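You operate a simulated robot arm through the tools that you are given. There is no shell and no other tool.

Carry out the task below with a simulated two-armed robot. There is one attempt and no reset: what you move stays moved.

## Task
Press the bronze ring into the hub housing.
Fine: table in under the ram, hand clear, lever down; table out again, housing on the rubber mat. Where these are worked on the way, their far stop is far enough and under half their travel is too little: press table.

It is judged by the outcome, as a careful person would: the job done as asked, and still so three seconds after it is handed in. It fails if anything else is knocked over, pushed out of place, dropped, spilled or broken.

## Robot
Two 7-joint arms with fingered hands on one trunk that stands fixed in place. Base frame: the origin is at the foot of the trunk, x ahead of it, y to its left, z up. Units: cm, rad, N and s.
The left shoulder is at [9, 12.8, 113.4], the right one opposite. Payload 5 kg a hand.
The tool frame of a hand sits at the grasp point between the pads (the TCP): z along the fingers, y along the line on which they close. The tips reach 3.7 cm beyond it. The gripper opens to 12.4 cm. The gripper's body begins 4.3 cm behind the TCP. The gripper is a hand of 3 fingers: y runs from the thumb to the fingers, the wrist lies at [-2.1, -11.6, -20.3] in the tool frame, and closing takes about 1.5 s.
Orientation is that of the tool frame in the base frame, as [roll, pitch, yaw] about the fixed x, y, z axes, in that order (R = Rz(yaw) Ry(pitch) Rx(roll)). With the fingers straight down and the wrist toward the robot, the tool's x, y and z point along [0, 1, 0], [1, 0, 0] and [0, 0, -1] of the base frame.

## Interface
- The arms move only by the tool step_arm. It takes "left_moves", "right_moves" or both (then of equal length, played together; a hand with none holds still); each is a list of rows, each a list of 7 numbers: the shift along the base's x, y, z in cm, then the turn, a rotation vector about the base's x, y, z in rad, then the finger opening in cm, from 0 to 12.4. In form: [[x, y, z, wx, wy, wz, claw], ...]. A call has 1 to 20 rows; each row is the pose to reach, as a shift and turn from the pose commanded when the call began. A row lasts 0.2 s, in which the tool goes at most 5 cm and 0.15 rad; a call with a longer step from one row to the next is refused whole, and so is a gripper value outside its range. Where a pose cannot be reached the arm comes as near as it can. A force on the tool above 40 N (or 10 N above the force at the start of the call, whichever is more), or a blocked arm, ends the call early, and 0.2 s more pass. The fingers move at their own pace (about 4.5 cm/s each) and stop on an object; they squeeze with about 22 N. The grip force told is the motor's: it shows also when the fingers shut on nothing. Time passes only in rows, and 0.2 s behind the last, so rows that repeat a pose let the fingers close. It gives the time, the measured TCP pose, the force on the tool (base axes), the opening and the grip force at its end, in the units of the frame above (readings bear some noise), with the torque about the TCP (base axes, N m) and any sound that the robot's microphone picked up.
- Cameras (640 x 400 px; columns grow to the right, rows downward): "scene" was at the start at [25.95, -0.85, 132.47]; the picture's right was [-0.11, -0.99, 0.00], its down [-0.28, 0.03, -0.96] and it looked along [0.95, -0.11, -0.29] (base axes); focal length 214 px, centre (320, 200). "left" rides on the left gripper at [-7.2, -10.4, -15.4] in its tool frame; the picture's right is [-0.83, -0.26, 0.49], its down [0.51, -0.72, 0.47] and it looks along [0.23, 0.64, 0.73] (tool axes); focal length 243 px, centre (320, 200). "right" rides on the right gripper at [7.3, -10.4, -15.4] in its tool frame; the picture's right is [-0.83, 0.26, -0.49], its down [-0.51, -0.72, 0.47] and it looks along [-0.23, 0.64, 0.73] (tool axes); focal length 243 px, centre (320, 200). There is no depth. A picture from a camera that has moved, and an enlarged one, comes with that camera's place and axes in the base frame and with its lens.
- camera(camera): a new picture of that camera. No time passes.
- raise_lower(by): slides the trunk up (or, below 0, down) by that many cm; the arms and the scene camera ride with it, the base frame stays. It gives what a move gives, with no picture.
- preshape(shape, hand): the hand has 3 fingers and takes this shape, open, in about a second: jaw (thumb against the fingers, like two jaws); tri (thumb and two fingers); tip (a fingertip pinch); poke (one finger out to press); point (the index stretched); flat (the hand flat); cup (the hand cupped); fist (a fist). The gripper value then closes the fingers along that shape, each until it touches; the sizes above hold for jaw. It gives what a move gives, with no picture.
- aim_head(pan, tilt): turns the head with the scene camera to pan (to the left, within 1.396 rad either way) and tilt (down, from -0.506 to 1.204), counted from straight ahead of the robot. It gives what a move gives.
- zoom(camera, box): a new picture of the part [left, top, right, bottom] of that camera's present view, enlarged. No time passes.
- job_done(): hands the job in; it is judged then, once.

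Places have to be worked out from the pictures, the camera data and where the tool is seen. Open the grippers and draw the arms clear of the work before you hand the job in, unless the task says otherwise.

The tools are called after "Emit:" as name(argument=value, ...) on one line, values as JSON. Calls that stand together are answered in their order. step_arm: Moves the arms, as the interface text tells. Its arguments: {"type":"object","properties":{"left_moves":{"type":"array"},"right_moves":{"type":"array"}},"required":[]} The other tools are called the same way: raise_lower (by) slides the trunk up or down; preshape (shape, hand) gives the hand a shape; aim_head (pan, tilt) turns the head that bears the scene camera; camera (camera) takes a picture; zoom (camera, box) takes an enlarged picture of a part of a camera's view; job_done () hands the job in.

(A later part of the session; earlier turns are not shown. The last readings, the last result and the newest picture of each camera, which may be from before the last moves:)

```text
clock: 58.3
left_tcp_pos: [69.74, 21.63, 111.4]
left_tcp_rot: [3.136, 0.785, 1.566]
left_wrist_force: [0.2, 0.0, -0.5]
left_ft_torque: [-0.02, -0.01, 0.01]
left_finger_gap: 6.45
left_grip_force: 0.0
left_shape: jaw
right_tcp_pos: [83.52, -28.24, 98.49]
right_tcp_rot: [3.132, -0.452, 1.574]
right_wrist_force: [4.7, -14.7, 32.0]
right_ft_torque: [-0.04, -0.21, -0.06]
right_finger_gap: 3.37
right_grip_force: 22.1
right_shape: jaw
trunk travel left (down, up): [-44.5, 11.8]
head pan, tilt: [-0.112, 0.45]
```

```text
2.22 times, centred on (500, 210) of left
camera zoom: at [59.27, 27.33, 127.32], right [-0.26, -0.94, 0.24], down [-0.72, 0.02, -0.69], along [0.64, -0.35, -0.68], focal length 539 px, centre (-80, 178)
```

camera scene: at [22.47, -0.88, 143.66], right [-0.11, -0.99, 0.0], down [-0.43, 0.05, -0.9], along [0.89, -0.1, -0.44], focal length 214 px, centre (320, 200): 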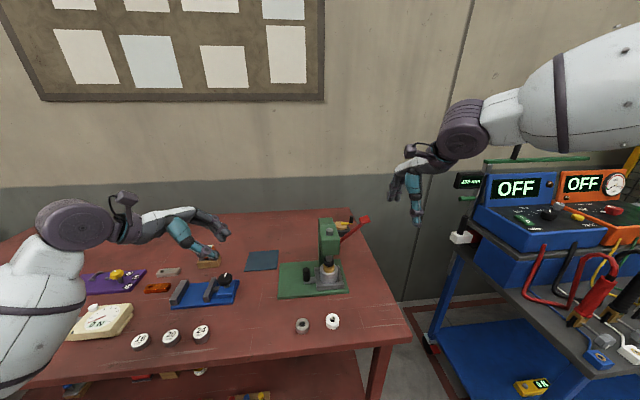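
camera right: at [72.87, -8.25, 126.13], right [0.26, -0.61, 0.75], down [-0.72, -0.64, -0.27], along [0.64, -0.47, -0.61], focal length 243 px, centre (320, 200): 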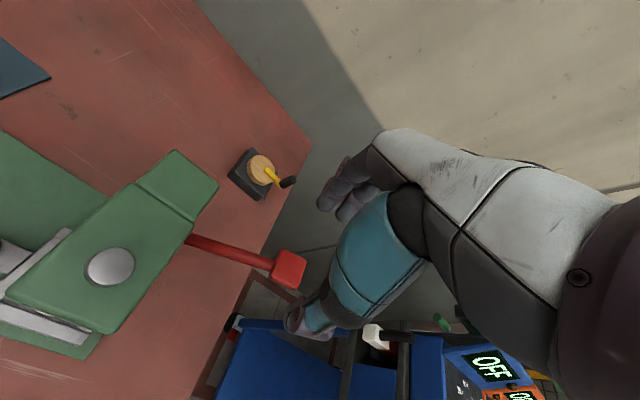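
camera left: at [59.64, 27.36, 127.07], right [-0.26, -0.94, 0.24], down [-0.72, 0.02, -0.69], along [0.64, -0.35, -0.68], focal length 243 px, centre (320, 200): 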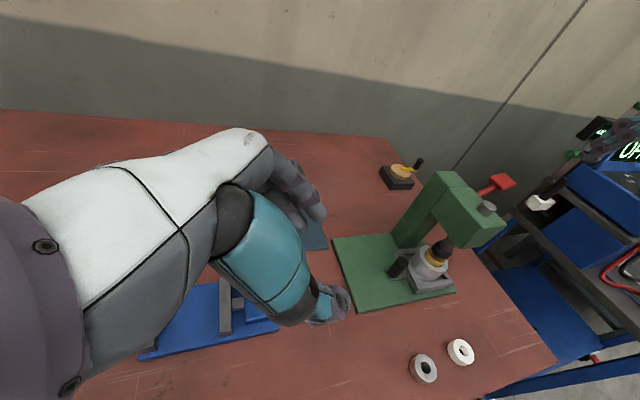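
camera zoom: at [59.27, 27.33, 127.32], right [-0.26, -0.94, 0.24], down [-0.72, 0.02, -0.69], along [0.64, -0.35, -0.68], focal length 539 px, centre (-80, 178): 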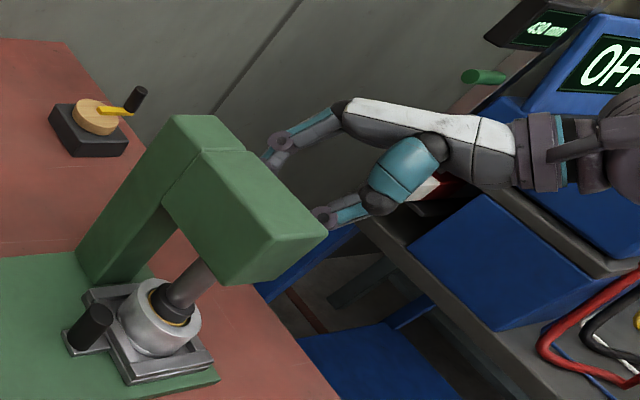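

Resistance has risen to 32 N with the lever about horizontal: either the ring is bottoming or the fit is stiff. I zoom in on the ring under the ram.

Emit:
zoom(camera="scene", box=[330, 250, 365, 285])

Emit:
zoom(camera="left", box=[440, 230, 520, 300])

```text
11.43 times, centred on (348, 268) of scene
camera zoom: at [22.02, -0.88, 143.77], right [-0.11, -0.99, 0.0], down [-0.43, 0.05, -0.9], along [0.9, -0.1, -0.43], focal length 2451 px, centre (6, -571)
```

zoom: 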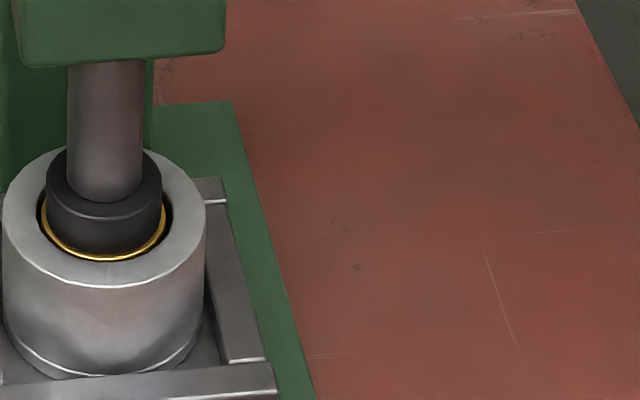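

```text
5.71 times, centred on (480, 265) of left
camera zoom: at [59.27, 27.33, 127.32], right [-0.26, -0.94, 0.24], down [-0.72, 0.02, -0.69], along [0.64, -0.35, -0.68], focal length 1386 px, centre (-594, -171)
```

zoom: 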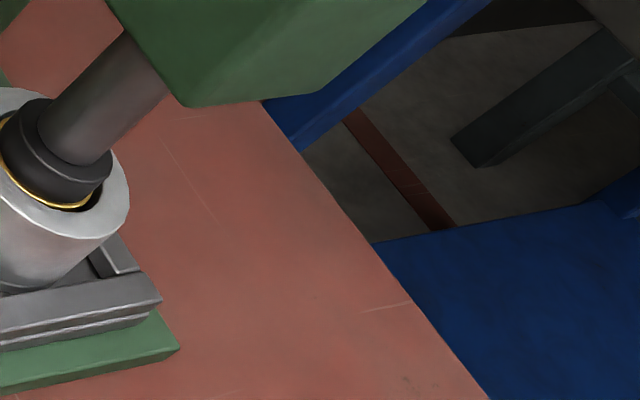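

The ring is about flush with the housing face. I press slightly further to see whether the lever still moves or is at its stop.

Emit:
step_arm(right_moves=[[0, -0.03, -0.35, 0.025, 0, 0, 1], [0, -0.06, -0.72, 0.05, 0, 0, 1], [0, -0.06, -0.72, 0.05, 0, 0, 1]])

Emit:
zoom(camera="scene", box=[300, 190, 420, 290])

Emit:
zoom(camera="scene", box=[330, 250, 365, 285])

```text
clock: 59.1
left_tcp_pos: [69.83, 21.85, 111.23]
left_tcp_rot: [3.138, 0.787, 1.568]
left_wrist_force: [-0.2, 0.6, -0.4]
left_ft_torque: [-0.02, -0.02, 0.0]
left_finger_gap: 6.44
left_grip_force: 0.1
left_shape: jaw
right_tcp_pos: [83.23, -28.09, 97.19]
right_tcp_rot: [-3.141, -0.5, 1.572]
right_wrist_force: [-9.1, 4.9, -0.2]
right_ft_torque: [-0.06, 0.11, 0.04]
right_finger_gap: 2.66
right_grip_force: 22.5
right_shape: jaw
trunk travel left (down, up): [-44.5, 11.8]
head pan, tilt: [-0.112, 0.45]
```

```text
4.00 times, centred on (360, 240) of scene
camera zoom: at [22.19, -0.69, 143.7], right [-0.11, -0.99, 0.0], down [-0.43, 0.05, -0.9], along [0.9, -0.1, -0.43], focal length 858 px, centre (160, 40)
```

zoom: 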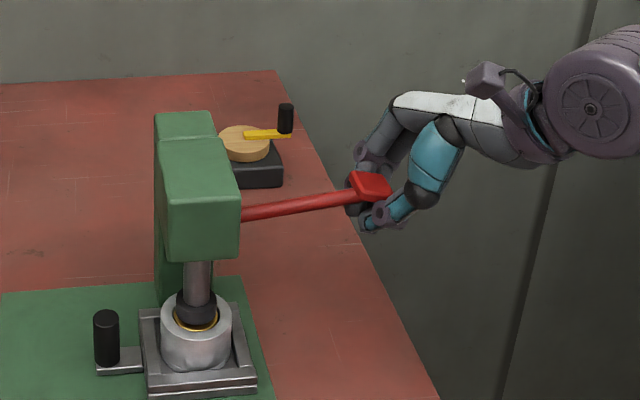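

```text
11.43 times, centred on (348, 268) of scene
camera zoom: at [22.19, -0.69, 143.7], right [-0.11, -0.99, 0.0], down [-0.43, 0.05, -0.9], along [0.9, -0.1, -0.43], focal length 2451 px, centre (6, -571)
```

zoom: 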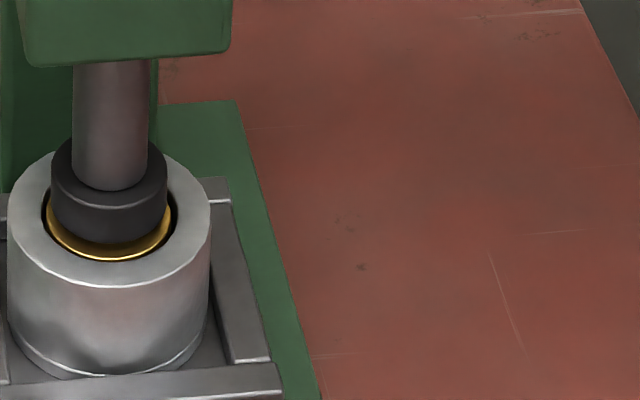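

The pad slipped upward through the fingers and the lever sprang back a little; friction grip is not enough for hard pressing. I let the lever return up along its arc in the hand so I can inspect how deep the ring went.

Emit:
step_arm(right_moves=[[0, 0.07, 0.72, -0.05, 0, 0, 1], [0, 0.17, 1.45, -0.1, 0, 0, 1], [0, 0.48, 2.87, -0.2, 0, 0, 1], [0, 0.93, 4.25, -0.3, 0, 0, 1], [0, 1.51, 5.59, -0.4, 0, 0, 1], [0, 2.23, 6.85, -0.5, 0, 0, 1], [0, 3.07, 8.04, -0.6, 0, 0, 1], [0, 3.07, 8.04, -0.6, 0, 0, 1]])

Emit:
zoom(camera="scene", box=[300, 190, 420, 290])

Emit:
zoom(camera="scene", box=[330, 250, 365, 285])

Emit:
zoom(camera="left", box=[420, 100, 580, 300])

```text
clock: 60.9
left_tcp_pos: [69.94, 21.68, 111.19]
left_tcp_rot: [3.141, 0.785, 1.571]
left_wrist_force: [0.7, -0.5, -0.3]
left_ft_torque: [0.0, 0.03, -0.01]
left_finger_gap: 6.45
left_grip_force: 0.1
left_shape: jaw
right_tcp_pos: [83.47, -25.16, 105.3]
right_tcp_rot: [3.141, 0.101, 1.574]
right_wrist_force: [-9.8, 8.3, -7.1]
right_ft_torque: [-0.04, -0.03, -0.09]
right_finger_gap: 2.73
right_grip_force: 22.4
right_shape: jaw
trunk travel left (down, up): [-44.5, 11.8]
head pan, tilt: [-0.112, 0.45]
```

```text
4.00 times, centred on (360, 240) of scene
camera zoom: at [22.31, -0.83, 143.68], right [-0.11, -0.99, 0.0], down [-0.43, 0.05, -0.9], along [0.9, -0.1, -0.43], focal length 858 px, centre (160, 40)
```

zoom: 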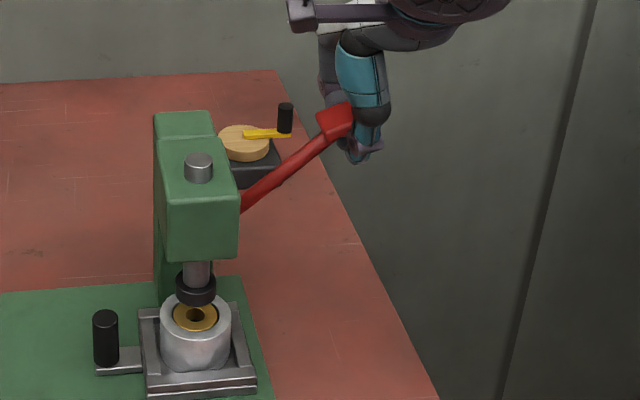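

```text
11.43 times, centred on (348, 268) of scene
camera zoom: at [22.31, -0.83, 143.68], right [-0.11, -0.99, 0.0], down [-0.43, 0.05, -0.9], along [0.9, -0.1, -0.43], focal length 2451 px, centre (6, -571)
```

zoom: 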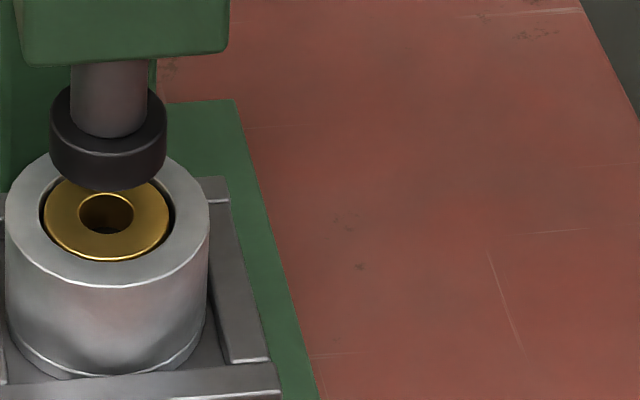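

```text
2.00 times, centred on (500, 200) of left
camera zoom: at [59.52, 27.38, 127.12], right [-0.26, -0.94, 0.24], down [-0.72, 0.02, -0.69], along [0.64, -0.35, -0.68], focal length 485 px, centre (-40, 200)
```

zoom: 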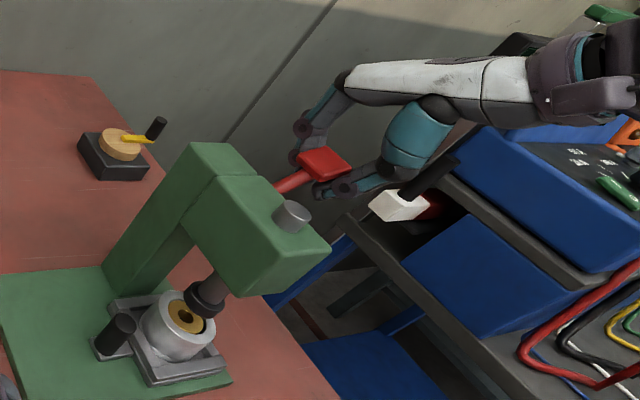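

The ring's top now looks flush with the housing face. I zoom from the left wrist camera to judge its depth precisely.

Emit:
zoom(camera="left", box=[485, 230, 535, 290])

Emit:
zoom(camera="scene", box=[338, 260, 358, 280])

Emit:
camera(camera="right")

```text
6.67 times, centred on (510, 260) of left
camera zoom: at [59.52, 27.38, 127.12], right [-0.26, -0.94, 0.24], down [-0.72, 0.02, -0.69], along [0.64, -0.35, -0.68], focal length 1618 px, centre (-947, -200)
```

zoom: 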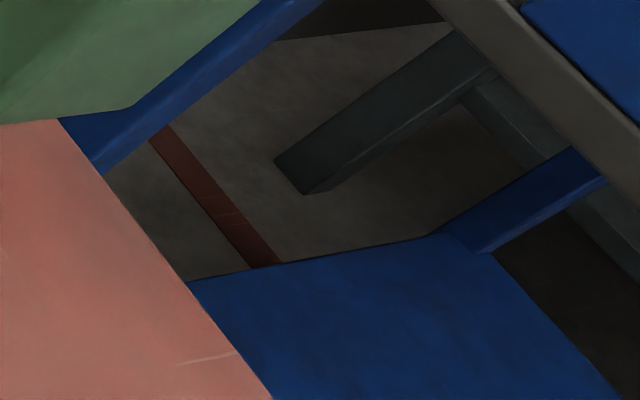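

```text
16.00 times, centred on (348, 270) of scene
camera zoom: at [22.31, -0.83, 143.68], right [-0.11, -0.99, 0.0], down [-0.43, 0.05, -0.9], along [0.9, -0.1, -0.43], focal length 3432 px, centre (-128, -920)
```

zoom: 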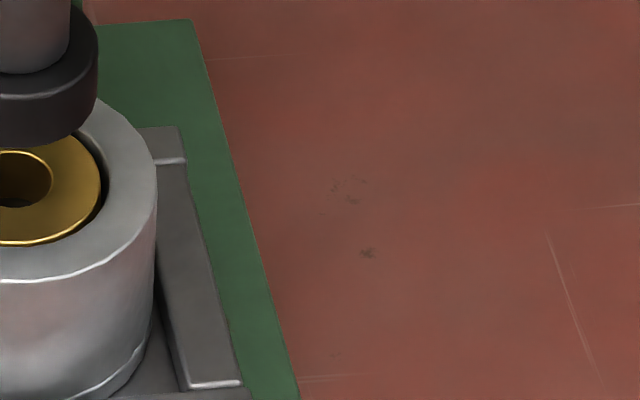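

```text
taken
camera right: at [73.02, -16.4, 119.91], right [0.26, -0.78, 0.57], down [-0.72, -0.55, -0.42], along [0.64, -0.3, -0.7], focal length 243 px, centre (320, 200)
```

right: 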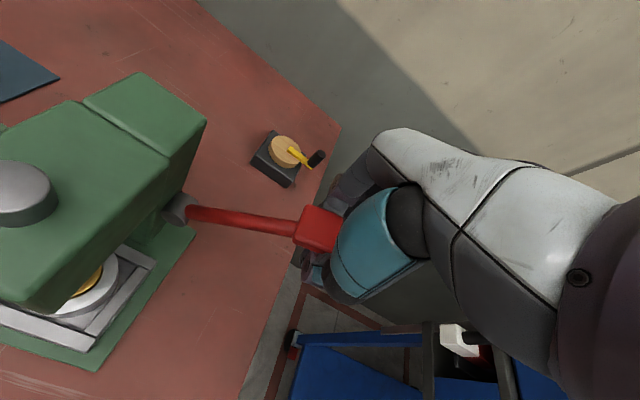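

I re-aim the zooms at the ring itself.

Emit:
zoom(camera="left", box=[410, 240, 458, 270])

Emit:
zoom(camera="scene", box=[313, 260, 345, 280])

```text
13.33 times, centred on (434, 255) of left
camera zoom: at [59.52, 27.38, 127.12], right [-0.26, -0.94, 0.24], down [-0.72, 0.02, -0.69], along [0.64, -0.35, -0.68], focal length 3235 px, centre (-1200, -533)
```

zoom: 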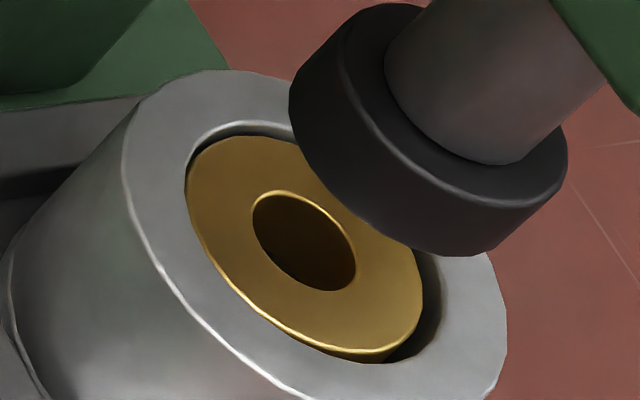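

```text
16.00 times, centred on (329, 270) of scene
camera zoom: at [22.31, -0.83, 143.68], right [-0.11, -0.99, 0.0], down [-0.43, 0.05, -0.9], along [0.9, -0.1, -0.43], focal length 3432 px, centre (176, -920)
```

zoom: 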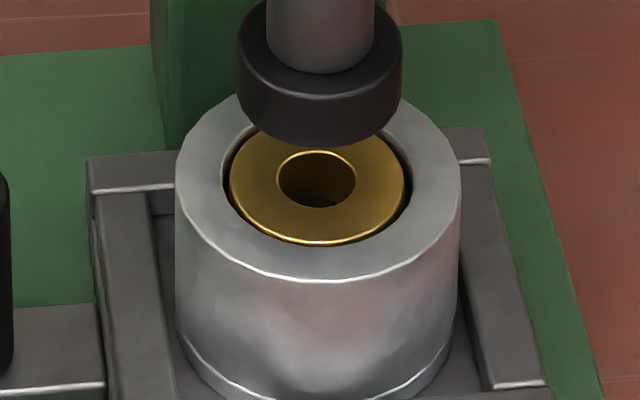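

The ring sits flush with the face, but I want to be certain it is fully seated with a firmer press. I open the hand and reposition so the pad lies deeper between the fingers, where the palm (not friction) can push it.

Emit:
step_arm(right_moves=[[0, 0, 0, 0, 0, 0, 4], [0, 0, 0, 0, 0, 0, 6], [0, 0, 0, 0, 0, 0, 8], [0, 0, 0, 0, 0, 0, 8], [0.05, 0.25, -0.5, -0.11, 0, 0, 8], [0.1, 0.5, -1.1, -0.22, 0, 0, 8], [0.15, 0.75, -1.6, -0.34, 0, 0, 8], [0.2, 1.0, -2.15, -0.45, 0, 0, 8], [0.2, 1.0, -2.15, -0.45, 0, 0, 8]])

Emit:
zoom(camera="right", box=[200, 140, 440, 340])

Emit:
zoom(camera="scene", box=[300, 190, 420, 290])

Emit:
zoom(camera="left", box=[420, 120, 580, 240])

```text
clock: 62.9
left_tcp_pos: [69.89, 21.57, 111.18]
left_tcp_rot: [3.14, 0.785, 1.569]
left_wrist_force: [-0.2, 0.1, 0.0]
left_ft_torque: [0.01, -0.04, -0.02]
left_finger_gap: 6.46
left_grip_force: 0.0
left_shape: jaw
right_tcp_pos: [83.66, -24.25, 103.18]
right_tcp_rot: [3.141, 0.55, 1.572]
right_wrist_force: [0.0, -0.2, -0.6]
right_ft_torque: [0.01, -0.02, -0.01]
right_finger_gap: 7.95
right_grip_force: 0.0
right_shape: jaw
trunk travel left (down, up): [-44.5, 11.8]
head pan, tilt: [-0.112, 0.45]
```

```text
2.00 times, centred on (320, 240) of right
camera zoom: at [73.23, -9.98, 112.5], right [0.26, -0.45, 0.85], down [-0.72, -0.68, -0.14], along [0.64, -0.58, -0.5], focal length 485 px, centre (320, 120)
```

zoom: 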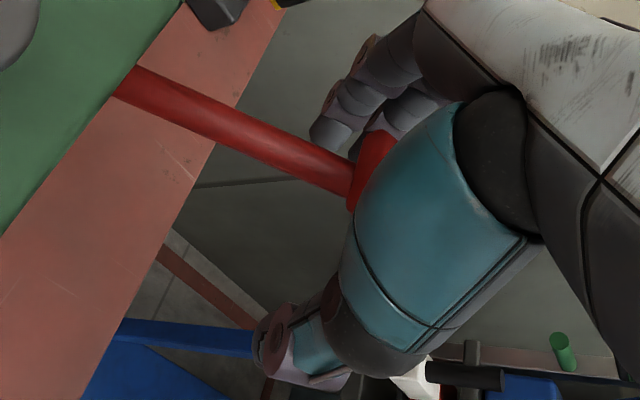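

```text
4.00 times, centred on (360, 240) of scene
camera zoom: at [22.31, -0.86, 143.69], right [-0.11, -0.99, 0.0], down [-0.43, 0.05, -0.9], along [0.9, -0.1, -0.43], focal length 858 px, centre (160, 40)
```

zoom: 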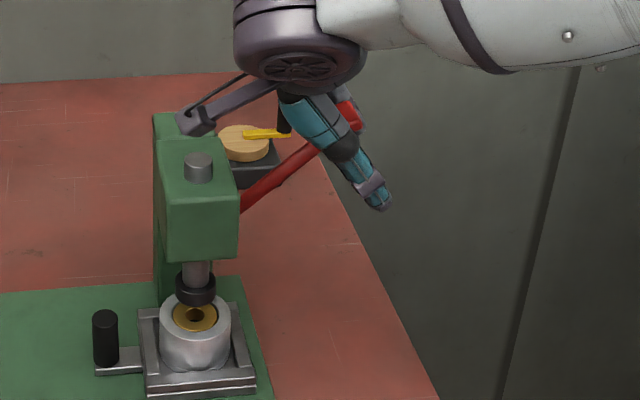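

```text
3.33 times, centred on (500, 180) of left
camera zoom: at [59.52, 27.36, 127.14], right [-0.26, -0.94, 0.24], down [-0.72, 0.02, -0.69], along [0.64, -0.35, -0.68], focal length 809 px, centre (-280, 267)
```

zoom: 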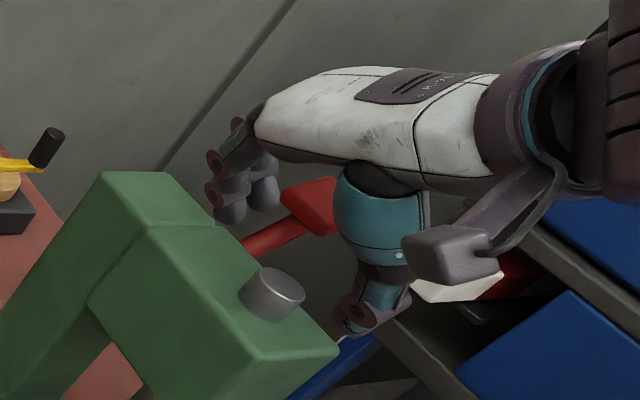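

The tilt ended steeper than I meant (−0.55), which brings the wrist camera near the press head. I rotate the hand back upright (−0.15), keeping the pad between thumb and fingers with a loose cage.

Emit:
step_arm(right_moves=[[0, 0, 0.3, 0.1, 0, 0, 8], [0, 0.1, 0.2, 0.2, 0, 0, 8], [0, 0.3, -0.2, 0.3, 0, 0, 7], [0, 0.5, -0.6, 0.4, 0, 0, 6], [0, 0.5, -0.6, 0.4, 0, 0, 5], [0, 0.5, -0.6, 0.4, 0, 0, 5]])

Emit:
zoom(camera="right", box=[200, 140, 440, 340])

Emit:
zoom(camera="scene", box=[300, 190, 420, 290])

Emit:
zoom(camera="left", box=[420, 120, 580, 240])

```text
clock: 64.3
left_tcp_pos: [69.86, 21.58, 111.17]
left_tcp_rot: [-3.141, 0.786, 1.571]
left_wrist_force: [0.7, -0.8, 0.7]
left_ft_torque: [0.0, 0.01, -0.05]
left_finger_gap: 6.48
left_grip_force: 0.1
left_shape: jaw
right_tcp_pos: [83.76, -23.66, 102.51]
right_tcp_rot: [-3.14, 0.149, 1.573]
right_wrist_force: [0.3, -0.2, -0.1]
right_ft_torque: [-0.02, 0.01, -0.03]
right_finger_gap: 5.06
right_grip_force: 0.1
right_shape: jaw
trunk travel left (down, up): [-44.5, 11.8]
head pan, tilt: [-0.112, 0.45]
```

```text
2.00 times, centred on (320, 240) of right
camera zoom: at [73.32, -14.23, 116.66], right [0.26, -0.75, 0.61], down [-0.72, -0.57, -0.39], along [0.64, -0.34, -0.69], focal length 485 px, centre (320, 120)
```

zoom: 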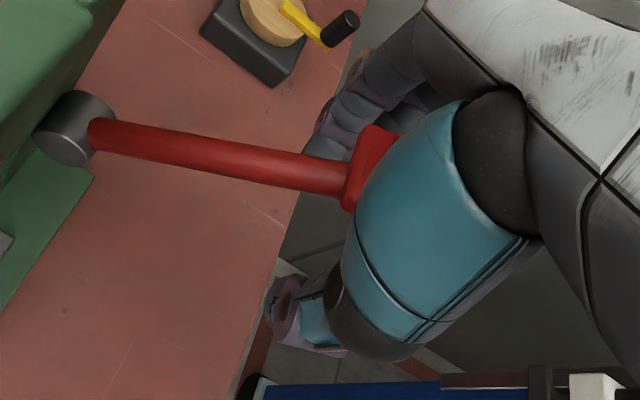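

```text
4.00 times, centred on (360, 240) of scene
camera zoom: at [22.4, -0.84, 143.67], right [-0.11, -0.99, 0.0], down [-0.43, 0.05, -0.9], along [0.89, -0.1, -0.44], focal length 858 px, centre (160, 40)
```

zoom: 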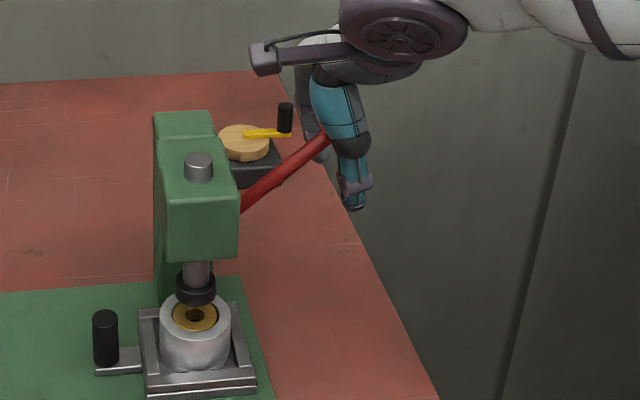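

```text
3.33 times, centred on (500, 180) of left
camera zoom: at [59.6, 27.37, 127.09], right [-0.26, -0.94, 0.24], down [-0.72, 0.02, -0.69], along [0.64, -0.35, -0.68], focal length 809 px, centre (-280, 267)
```

zoom: 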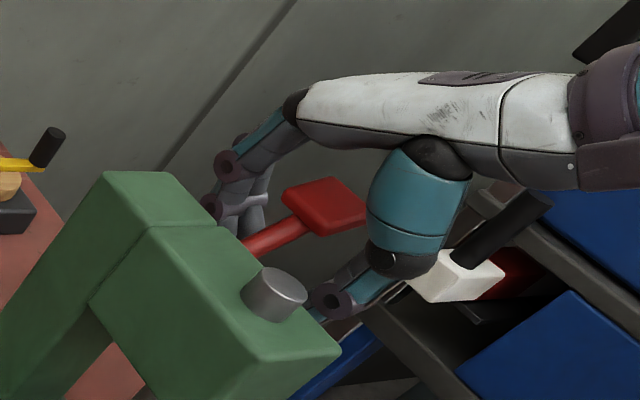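

In this grip the palm is still ~5 cm above the pad, so it can't push before the fingertips would near the bench. I withdraw upward and shape the right hand into a fist to push the pad from above instead.

Emit:
step_arm(right_moves=[[0, 0, 0, 0, 0, 0, 7], [0, 0, 0, 0, 0, 0, 8.5], [0, 0.3, 2.5, 0, 0, 0, 8.5], [0, 0.6, 5.5, 0.05, 0, 0, 8.5], [0, 0, 9, 0.1, 0, 0, 8.5], [0, 0, 13, 0.15, 0, 0, 8.5], [0, 0, 15, 0.15, 0, 0, 8.5], [0, 0, 15, 0.15, 0, 0, 8.5]])

Emit:
preshape(shape="fist", hand="right")

Emit:
camera(camera="right")

Emit:
zoom(camera="scene", box=[300, 120, 460, 270])

Emit:
zoom(camera="left", box=[400, 60, 600, 240])

```text
clock: 66.1
left_tcp_pos: [69.95, 21.57, 111.11]
left_tcp_rot: [-3.139, 0.786, 1.573]
left_wrist_force: [-0.7, -0.6, -0.3]
left_ft_torque: [0.0, -0.01, 0.0]
left_finger_gap: 6.46
left_grip_force: 0.0
left_shape: jaw
right_tcp_pos: [83.76, -23.72, 117.66]
right_tcp_rot: [-3.141, 0.0, 1.572]
right_wrist_force: [-0.4, -0.4, -0.9]
right_ft_torque: [0.02, 0.0, 0.0]
right_finger_gap: 8.5
right_grip_force: 0.1
right_shape: jaw
trunk travel left (down, up): [-44.5, 11.8]
head pan, tilt: [-0.112, 0.45]
```

```text
clock: 67.0
left_tcp_pos: [70.01, 21.64, 111.13]
left_tcp_rot: [3.141, 0.785, 1.57]
left_wrist_force: [-0.6, 0.1, -0.1]
left_ft_torque: [-0.03, -0.02, -0.02]
left_finger_gap: 6.48
left_grip_force: 0.1
left_shape: jaw
right_tcp_pos: [83.66, -23.64, 117.54]
right_tcp_rot: [3.141, 0.001, 1.573]
right_wrist_force: [0.5, 0.6, 0.1]
right_ft_torque: [0.03, 0.0, 0.03]
right_finger_gap: 0.0
right_grip_force: 0.1
right_shape: fist
trunk travel left (down, up): [-44.5, 11.8]
head pan, tilt: [-0.112, 0.45]
```

```text
taken
camera right: at [73.25, -16.4, 132.93], right [0.26, -0.83, 0.49], down [-0.72, -0.51, -0.47], along [0.64, -0.23, -0.73], focal length 243 px, centre (320, 200)
```

right: 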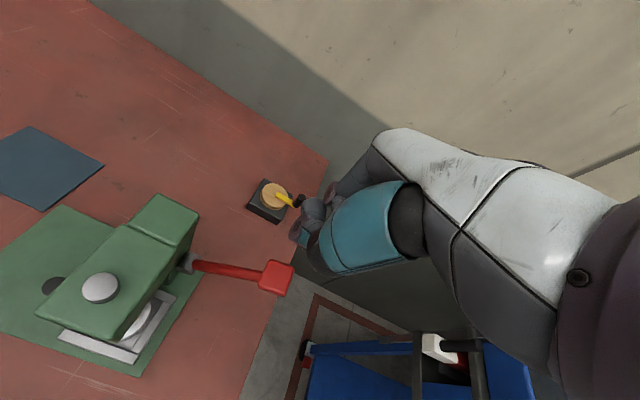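

```text
2.67 times, centred on (380, 195) of scene
camera zoom: at [22.39, -0.82, 143.67], right [-0.11, -0.99, 0.0], down [-0.43, 0.05, -0.9], along [0.89, -0.1, -0.44], focal length 572 px, centre (160, 213)
```

zoom: 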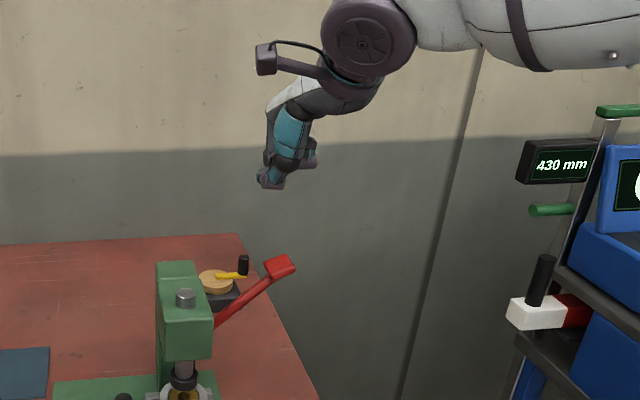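

```text
2.22 times, centred on (500, 150) of left
camera zoom: at [59.59, 27.39, 127.09], right [-0.26, -0.94, 0.24], down [-0.72, 0.02, -0.69], along [0.64, -0.35, -0.68], focal length 539 px, centre (-80, 311)
```

zoom: 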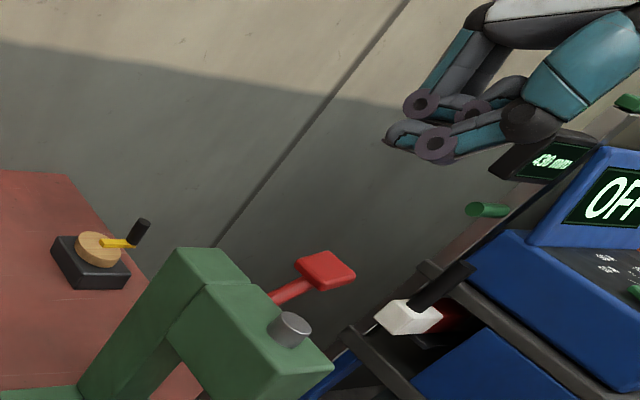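

The fist's underside lies about 1 cm below the TCP and ~1.5 cm to its left. I bring it down over the pad and feel for contact.

Emit:
step_arm(right_moves=[[-0.2, -0.6, -3.5, 0, 0, 0, 0], [-0.4, -1.2, -7, 0, 0, 0, 0], [-0.4, -1.2, -8.5, 0, 0, 0, 0], [-0.4, -1.2, -9.2, 0, 0, 0, 0], [-0.4, -1.2, -9.2, 0, 0, 0, 0]])

Emit:
zoom(camera="right", box=[200, 140, 440, 340])

Emit:
zoom(camera="scene", box=[300, 190, 420, 290])

Emit:
zoom(camera="left", box=[420, 100, 580, 240])

```text
clock: 68.2
left_tcp_pos: [69.96, 21.62, 111.15]
left_tcp_rot: [-3.14, 0.786, 1.571]
left_wrist_force: [-1.2, 0.7, -0.2]
left_ft_torque: [0.01, 0.04, 0.02]
left_finger_gap: 6.47
left_grip_force: 0.1
left_shape: jaw
right_tcp_pos: [83.31, -24.99, 108.33]
right_tcp_rot: [3.141, 0.0, 1.571]
right_wrist_force: [-0.6, 0.2, -0.9]
right_ft_torque: [-0.01, -0.01, 0.04]
right_finger_gap: 0.0
right_grip_force: 0.0
right_shape: fist
trunk travel left (down, up): [-44.5, 11.8]
head pan, tilt: [-0.112, 0.45]
```

```text
2.00 times, centred on (320, 240) of right
camera zoom: at [72.94, -17.64, 123.68], right [0.26, -0.83, 0.49], down [-0.72, -0.51, -0.47], along [0.64, -0.23, -0.73], focal length 485 px, centre (320, 120)
```

zoom: 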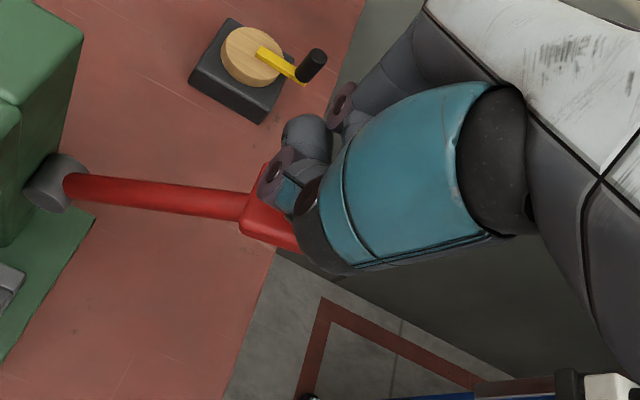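

```text
4.00 times, centred on (360, 240) of scene
camera zoom: at [22.39, -0.83, 143.67], right [-0.11, -0.99, 0.0], down [-0.43, 0.05, -0.9], along [0.89, -0.1, -0.44], focal length 858 px, centre (160, 40)
```

zoom: 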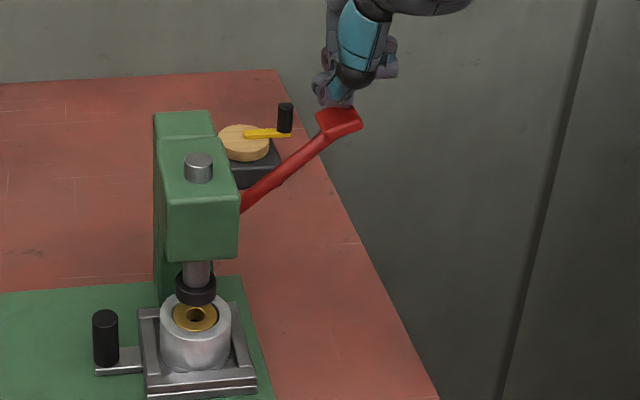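

```text
2.86 times, centred on (500, 170) of left
camera zoom: at [59.59, 27.38, 127.1], right [-0.26, -0.94, 0.24], down [-0.72, 0.02, -0.69], along [0.64, -0.35, -0.68], focal length 693 px, centre (-194, 286)
```

zoom: 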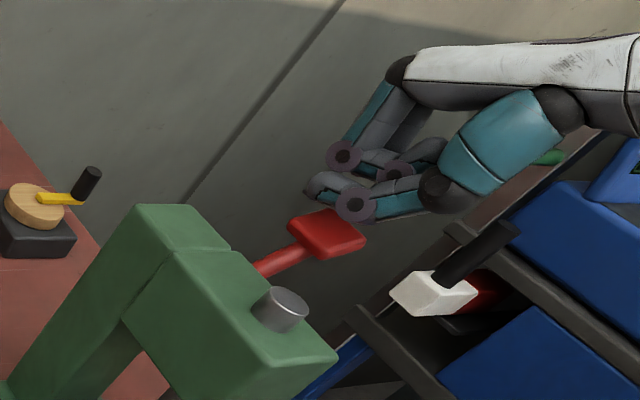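

The fist is just above the pad. I press down following the lever's arc, watching the wrist force.

Emit:
step_arm(right_moves=[[0, 0, -0.5, 0, 0, 0, 0], [0, -0.4, -1.3, 0, 0, 0, 0], [0, -0.88, -1.9, 0, 0, 0, 0], [0, -1.27, -2.45, 0, 0, 0, 0], [0, -1.64, -3.0, 0, 0, 0, 0], [0, -1.98, -3.55, 0, 0, 0, 0], [0, -2.3, -4.15, 0, 0, 0, 0], [0, -2.3, -4.15, 0, 0, 0, 0]])

Emit:
zoom(camera="scene", box=[300, 190, 420, 290])

Emit:
zoom(camera="left", box=[420, 100, 580, 240])

```text
clock: 70.0
left_tcp_pos: [69.99, 21.59, 111.16]
left_tcp_rot: [3.14, 0.785, 1.571]
left_wrist_force: [1.0, 0.2, -0.8]
left_ft_torque: [0.03, 0.02, 0.01]
left_finger_gap: 6.48
left_grip_force: 0.1
left_shape: jaw
right_tcp_pos: [83.28, -27.1, 104.07]
right_tcp_rot: [3.14, 0.0, 1.57]
right_wrist_force: [0.4, 0.6, 0.1]
right_ft_torque: [0.04, 0.0, -0.04]
right_finger_gap: 0.0
right_grip_force: 0.1
right_shape: fist
trunk travel left (down, up): [-44.5, 11.8]
head pan, tilt: [-0.112, 0.45]
```

```text
4.00 times, centred on (360, 240) of scene
camera zoom: at [22.37, -0.81, 143.68], right [-0.11, -0.99, 0.0], down [-0.43, 0.05, -0.9], along [0.89, -0.1, -0.44], focal length 858 px, centre (160, 40)
```

zoom: 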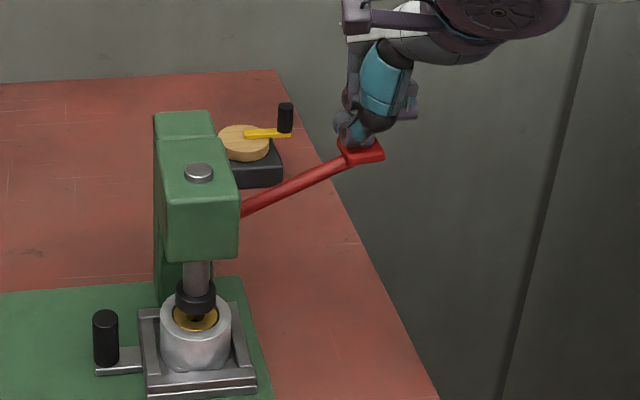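

```text
2.86 times, centred on (500, 170) of left
camera zoom: at [59.58, 27.4, 127.1], right [-0.26, -0.94, 0.24], down [-0.72, 0.02, -0.69], along [0.64, -0.35, -0.68], focal length 693 px, centre (-194, 286)
```

zoom: 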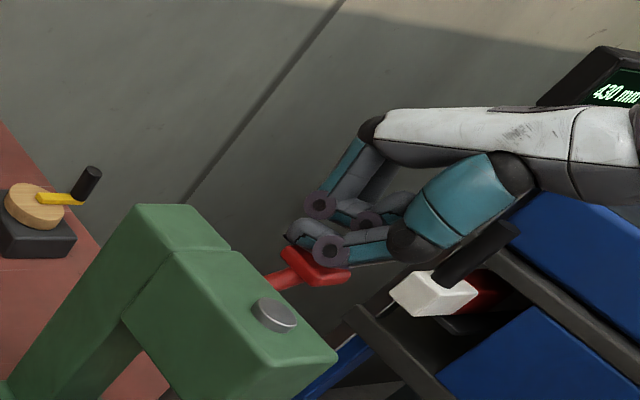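

The fist pushes the lever down easily. I continue along the arc to where the ram met firm resistance before.

Emit:
step_arm(right_moves=[[0, -0.28, -0.62, 0, 0, 0, 0], [0, -0.53, -1.23, 0, 0, 0, 0], [0, -0.74, -1.86, 0, 0, 0, 0], [0, -0.94, -2.5, 0, 0, 0, 0], [0, -1.08, -3.1, 0, 0, 0, 0], [0, -1.22, -3.8, 0, 0, 0, 0], [0, -1.22, -3.8, 0, 0, 0, 0]])

Emit:
zoom(camera="scene", box=[300, 190, 420, 290])

Emit:
zoom(camera="left", box=[420, 120, 580, 260])

```text
clock: 71.6
left_tcp_pos: [69.98, 21.66, 111.03]
left_tcp_rot: [-3.142, 0.786, 1.571]
left_wrist_force: [0.4, -0.4, -0.2]
left_ft_torque: [-0.01, 0.03, 0.04]
left_finger_gap: 6.47
left_grip_force: 0.0
left_shape: jaw
right_tcp_pos: [83.29, -28.4, 100.44]
right_tcp_rot: [3.141, 0.001, 1.568]
right_wrist_force: [1.0, -0.1, 1.3]
right_ft_torque: [0.04, -0.05, -0.01]
right_finger_gap: 0.0
right_grip_force: 0.1
right_shape: fist
trunk travel left (down, up): [-44.5, 11.8]
head pan, tilt: [-0.112, 0.45]
```

```text
4.00 times, centred on (360, 240) of scene
camera zoom: at [22.36, -0.82, 143.68], right [-0.11, -0.99, 0.0], down [-0.43, 0.05, -0.9], along [0.89, -0.1, -0.43], focal length 858 px, centre (160, 40)
```

zoom: 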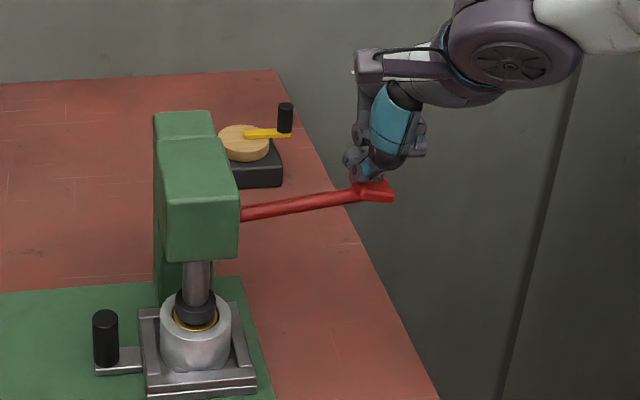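

```text
2.86 times, centred on (500, 190) of left
camera zoom: at [59.57, 27.39, 127.11], right [-0.26, -0.94, 0.24], down [-0.72, 0.02, -0.69], along [0.64, -0.35, -0.68], focal length 693 px, centre (-194, 229)
```

zoom: 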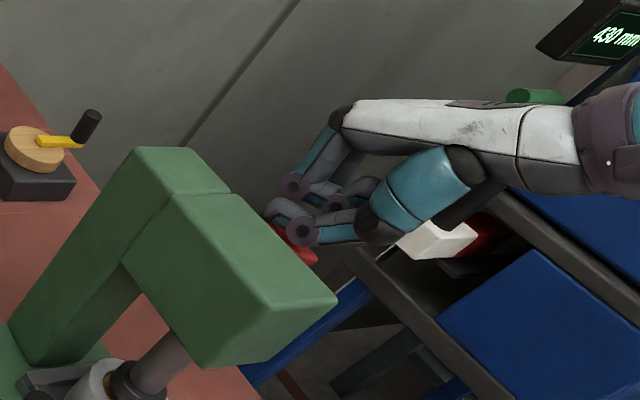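

Still light force with the lever near horizontal. I continue in small steps to feel the stop.

Emit:
step_arm(right_moves=[[0, -0.05, -0.3, 0, 0, 0, 0], [0, -0.08, -0.6, 0, 0, 0, 0], [0, -0.1, -0.9, 0, 0, 0, 0], [0, -0.12, -1.2, 0, 0, 0, 0], [0, -0.12, -1.2, 0, 0, 0, 0]])

Emit:
zoom(camera="scene", box=[300, 190, 420, 290])

Emit:
zoom(camera="scene", box=[313, 260, 345, 280])

```text
clock: 72.8
left_tcp_pos: [69.84, 21.52, 111.08]
left_tcp_rot: [-3.141, 0.786, 1.571]
left_wrist_force: [0.1, 0.4, 0.2]
left_ft_torque: [-0.01, -0.02, 0.04]
left_finger_gap: 6.45
left_grip_force: 0.0
left_shape: jaw
right_tcp_pos: [83.34, -28.45, 99.17]
right_tcp_rot: [-3.141, 0.0, 1.573]
right_wrist_force: [0.1, -1.1, 1.8]
right_ft_torque: [0.07, -0.01, -0.04]
right_finger_gap: 0.01
right_grip_force: 0.1
right_shape: fist
trunk travel left (down, up): [-44.5, 11.8]
head pan, tilt: [-0.112, 0.45]
```

```text
4.00 times, centred on (360, 240) of scene
camera zoom: at [22.37, -0.83, 143.68], right [-0.11, -0.99, 0.0], down [-0.43, 0.05, -0.9], along [0.89, -0.1, -0.44], focal length 858 px, centre (160, 40)
```

zoom: 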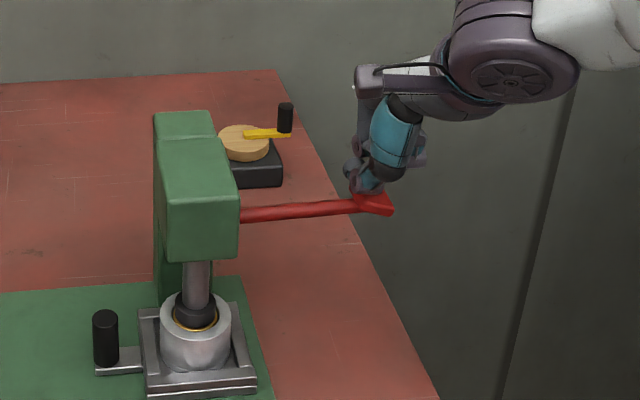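

```text
16.00 times, centred on (329, 270) of scene
camera zoom: at [22.37, -0.83, 143.68], right [-0.11, -0.99, 0.0], down [-0.43, 0.05, -0.9], along [0.89, -0.1, -0.44], focal length 3432 px, centre (176, -920)
```

zoom: 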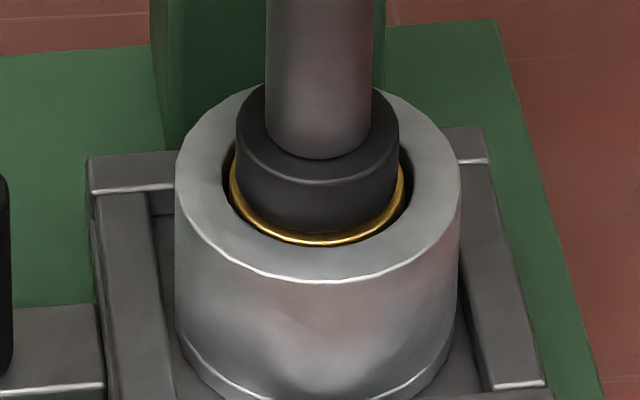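

The ram now touches the flush ring. I press on in 2–3 mm steps to see whether it goes deeper or is firmly seated.

Emit:
step_arm(right_moves=[[0, 0, -0.25, 0, 0, 0, 0], [0, 0, -0.5, 0, 0, 0, 0], [0, 0, -0.75, 0, 0, 0, 0], [0, 0, -1.0, 0, 0, 0, 0], [0, 0, -1.0, 0, 0, 0, 0]])

Emit:
zoom(camera="scene", box=[300, 190, 420, 290])

Emit:
zoom(camera="scene", box=[313, 260, 345, 280])

```text
clock: 74.0
left_tcp_pos: [69.82, 21.62, 111.27]
left_tcp_rot: [3.138, 0.784, 1.568]
left_wrist_force: [-0.1, 0.1, -0.4]
left_ft_torque: [0.0, -0.01, 0.01]
left_finger_gap: 6.45
left_grip_force: 0.0
left_shape: jaw
right_tcp_pos: [83.25, -28.47, 98.47]
right_tcp_rot: [3.139, 0.0, 1.573]
right_wrist_force: [-3.0, -2.8, 16.5]
right_ft_torque: [0.38, -0.32, 0.04]
right_finger_gap: 0.0
right_grip_force: 0.0
right_shape: fist
trunk travel left (down, up): [-44.5, 11.8]
head pan, tilt: [-0.112, 0.45]
```

```text
4.00 times, centred on (360, 240) of scene
camera zoom: at [22.13, -0.8, 143.73], right [-0.11, -0.99, 0.0], down [-0.43, 0.05, -0.9], along [0.9, -0.1, -0.43], focal length 858 px, centre (160, 40)
```

zoom: 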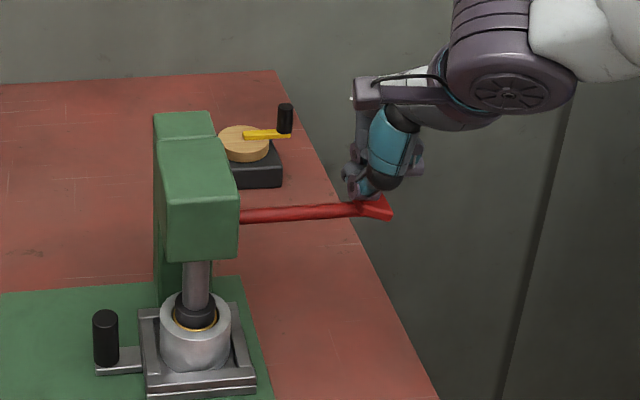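

```text
16.00 times, centred on (329, 270) of scene
camera zoom: at [22.13, -0.8, 143.73], right [-0.11, -0.99, 0.0], down [-0.43, 0.05, -0.9], along [0.9, -0.1, -0.43], focal length 3432 px, centre (176, -920)
```

zoom: 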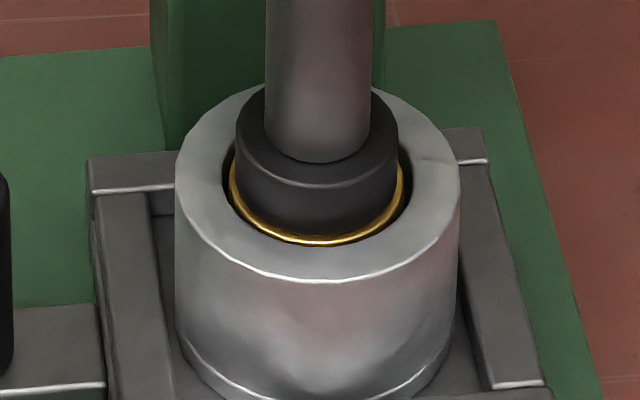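

Force climbs to 16 N with the ring not moving: it acts like a hard seat. I press once more up to about 40 N to be sure.

Emit:
step_arm(right_moves=[[0, 0, -0.3, 0, 0, 0, 0], [0, 0, -0.6, 0, 0, 0, 0], [0, 0, -0.9, 0, 0, 0, 0], [0, 0, -1.2, 0, 0, 0, 0], [0, 0, -1.2, 0, 0, 0, 0]])

Emit:
zoom(camera="scene", box=[300, 190, 420, 290])

Emit:
zoom(camera="scene", box=[313, 260, 345, 280])

```text
clock: 74.7
left_tcp_pos: [69.77, 21.61, 111.19]
left_tcp_rot: [3.141, 0.785, 1.572]
left_wrist_force: [0.2, 1.1, 0.0]
left_ft_torque: [0.01, 0.04, 0.01]
left_finger_gap: 6.46
left_grip_force: 0.1
left_shape: jaw
right_tcp_pos: [83.69, -28.3, 98.51]
right_tcp_rot: [3.127, -0.004, 1.573]
right_wrist_force: [-7.8, -3.8, 29.4]
right_ft_torque: [0.7, -0.03, 0.22]
right_finger_gap: 0.01
right_grip_force: 0.2
right_shape: fist
trunk travel left (down, up): [-44.5, 11.8]
head pan, tilt: [-0.112, 0.45]
stopped in row 3 (right hand): the force on the tool passed its limit at 42 N (the readings are from after the stop); the commanded pose is now the measured one
```

```text
4.00 times, centred on (360, 240) of scene
camera zoom: at [22.13, -0.79, 143.71], right [-0.11, -0.99, 0.0], down [-0.43, 0.05, -0.9], along [0.9, -0.1, -0.43], focal length 858 px, centre (160, 40)
```

zoom: 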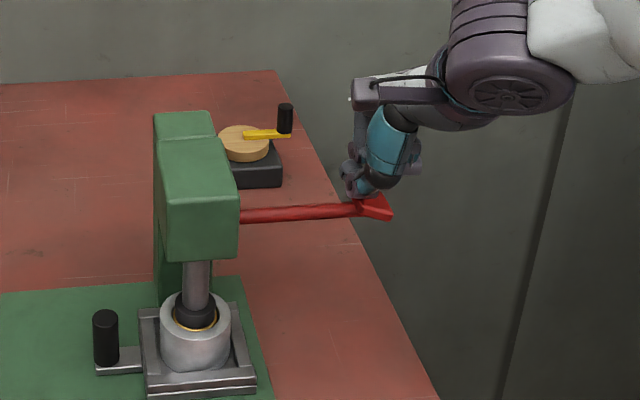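

```text
16.00 times, centred on (329, 270) of scene
camera zoom: at [22.13, -0.79, 143.71], right [-0.11, -0.99, 0.0], down [-0.43, 0.05, -0.9], along [0.9, -0.1, -0.43], focal length 3432 px, centre (176, -920)
```

zoom: 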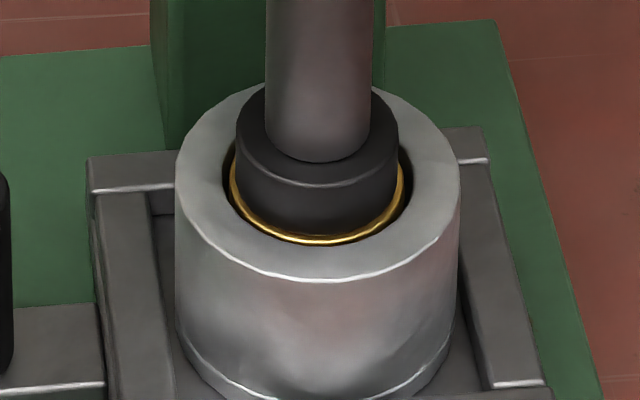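

At 42 N nothing moves further: the ring is fully seated. I lift the fist off and see whether the lever returns by itself.

Emit:
step_arm(right_moves=[[0, 0, 1, 0, 0, 0, 0], [0, 0, 3, 0, 0, 0, 0], [0, 0.5, 6, 0, 0, 0, 0], [0, 1, 10, 0, 0, 0, 0], [0, 2, 14, 0, 0, 0, 0], [0, 3, 18, 0, 0, 0, 0], [0, 3, 18, 0, 0, 0, 0]])

Emit:
preshape(shape="jaw", hand="right")

Emit:
zoom(camera="scene", box=[290, 150, 450, 290])

Emit:
zoom(camera="scene", box=[313, 260, 345, 280])

```text
clock: 76.3
left_tcp_pos: [70.15, 21.51, 111.05]
left_tcp_rot: [-3.139, 0.785, 1.572]
left_wrist_force: [-0.4, -0.3, 0.7]
left_ft_torque: [0.01, 0.03, -0.03]
left_finger_gap: 6.43
left_grip_force: 0.2
left_shape: jaw
right_tcp_pos: [83.55, -25.34, 115.84]
right_tcp_rot: [3.136, -0.003, 1.57]
right_wrist_force: [-0.1, 0.5, -0.3]
right_ft_torque: [0.01, -0.03, 0.01]
right_finger_gap: 0.0
right_grip_force: 0.1
right_shape: fist
trunk travel left (down, up): [-44.5, 11.8]
head pan, tilt: [-0.112, 0.45]
```

```text
clock: 77.2
left_tcp_pos: [69.97, 21.55, 111.07]
left_tcp_rot: [-3.138, 0.785, 1.572]
left_wrist_force: [0.7, 0.3, -0.4]
left_ft_torque: [0.02, 0.04, 0.0]
left_finger_gap: 6.43
left_grip_force: 0.0
left_shape: jaw
right_tcp_pos: [83.45, -25.38, 115.81]
right_tcp_rot: [3.135, 0.0, 1.571]
right_wrist_force: [-0.1, -0.2, -0.3]
right_ft_torque: [-0.05, 0.0, 0.01]
right_finger_gap: 12.35
right_grip_force: 0.0
right_shape: jaw
trunk travel left (down, up): [-44.5, 11.8]
head pan, tilt: [-0.112, 0.45]
```

```text
2.86 times, centred on (370, 220) of scene
camera zoom: at [22.37, -0.81, 143.68], right [-0.11, -0.99, 0.0], down [-0.43, 0.05, -0.9], along [0.89, -0.1, -0.43], focal length 613 px, centre (177, 143)
```

zoom: 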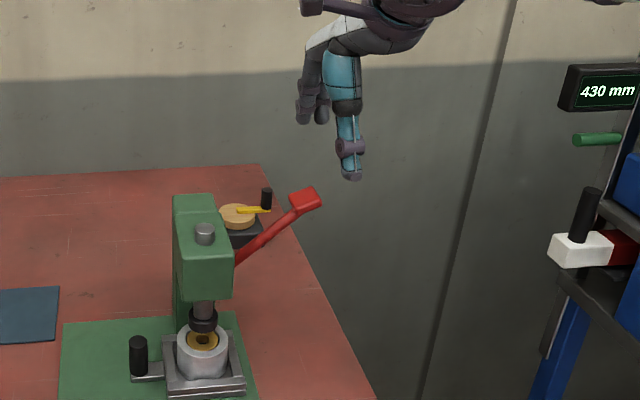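

```text
16.00 times, centred on (329, 270) of scene
camera zoom: at [22.37, -0.81, 143.68], right [-0.11, -0.99, 0.0], down [-0.43, 0.05, -0.9], along [0.89, -0.1, -0.43], focal length 3432 px, centre (176, -920)
```

zoom: 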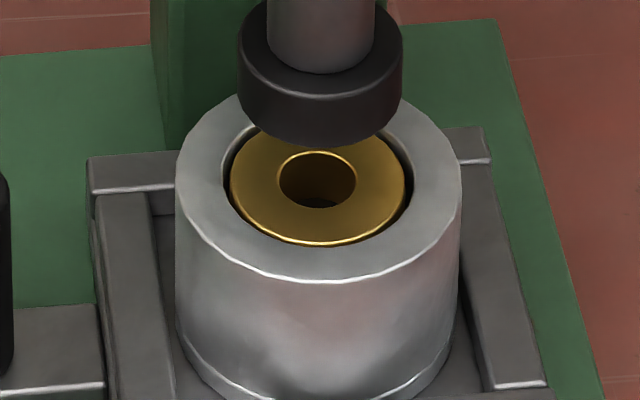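

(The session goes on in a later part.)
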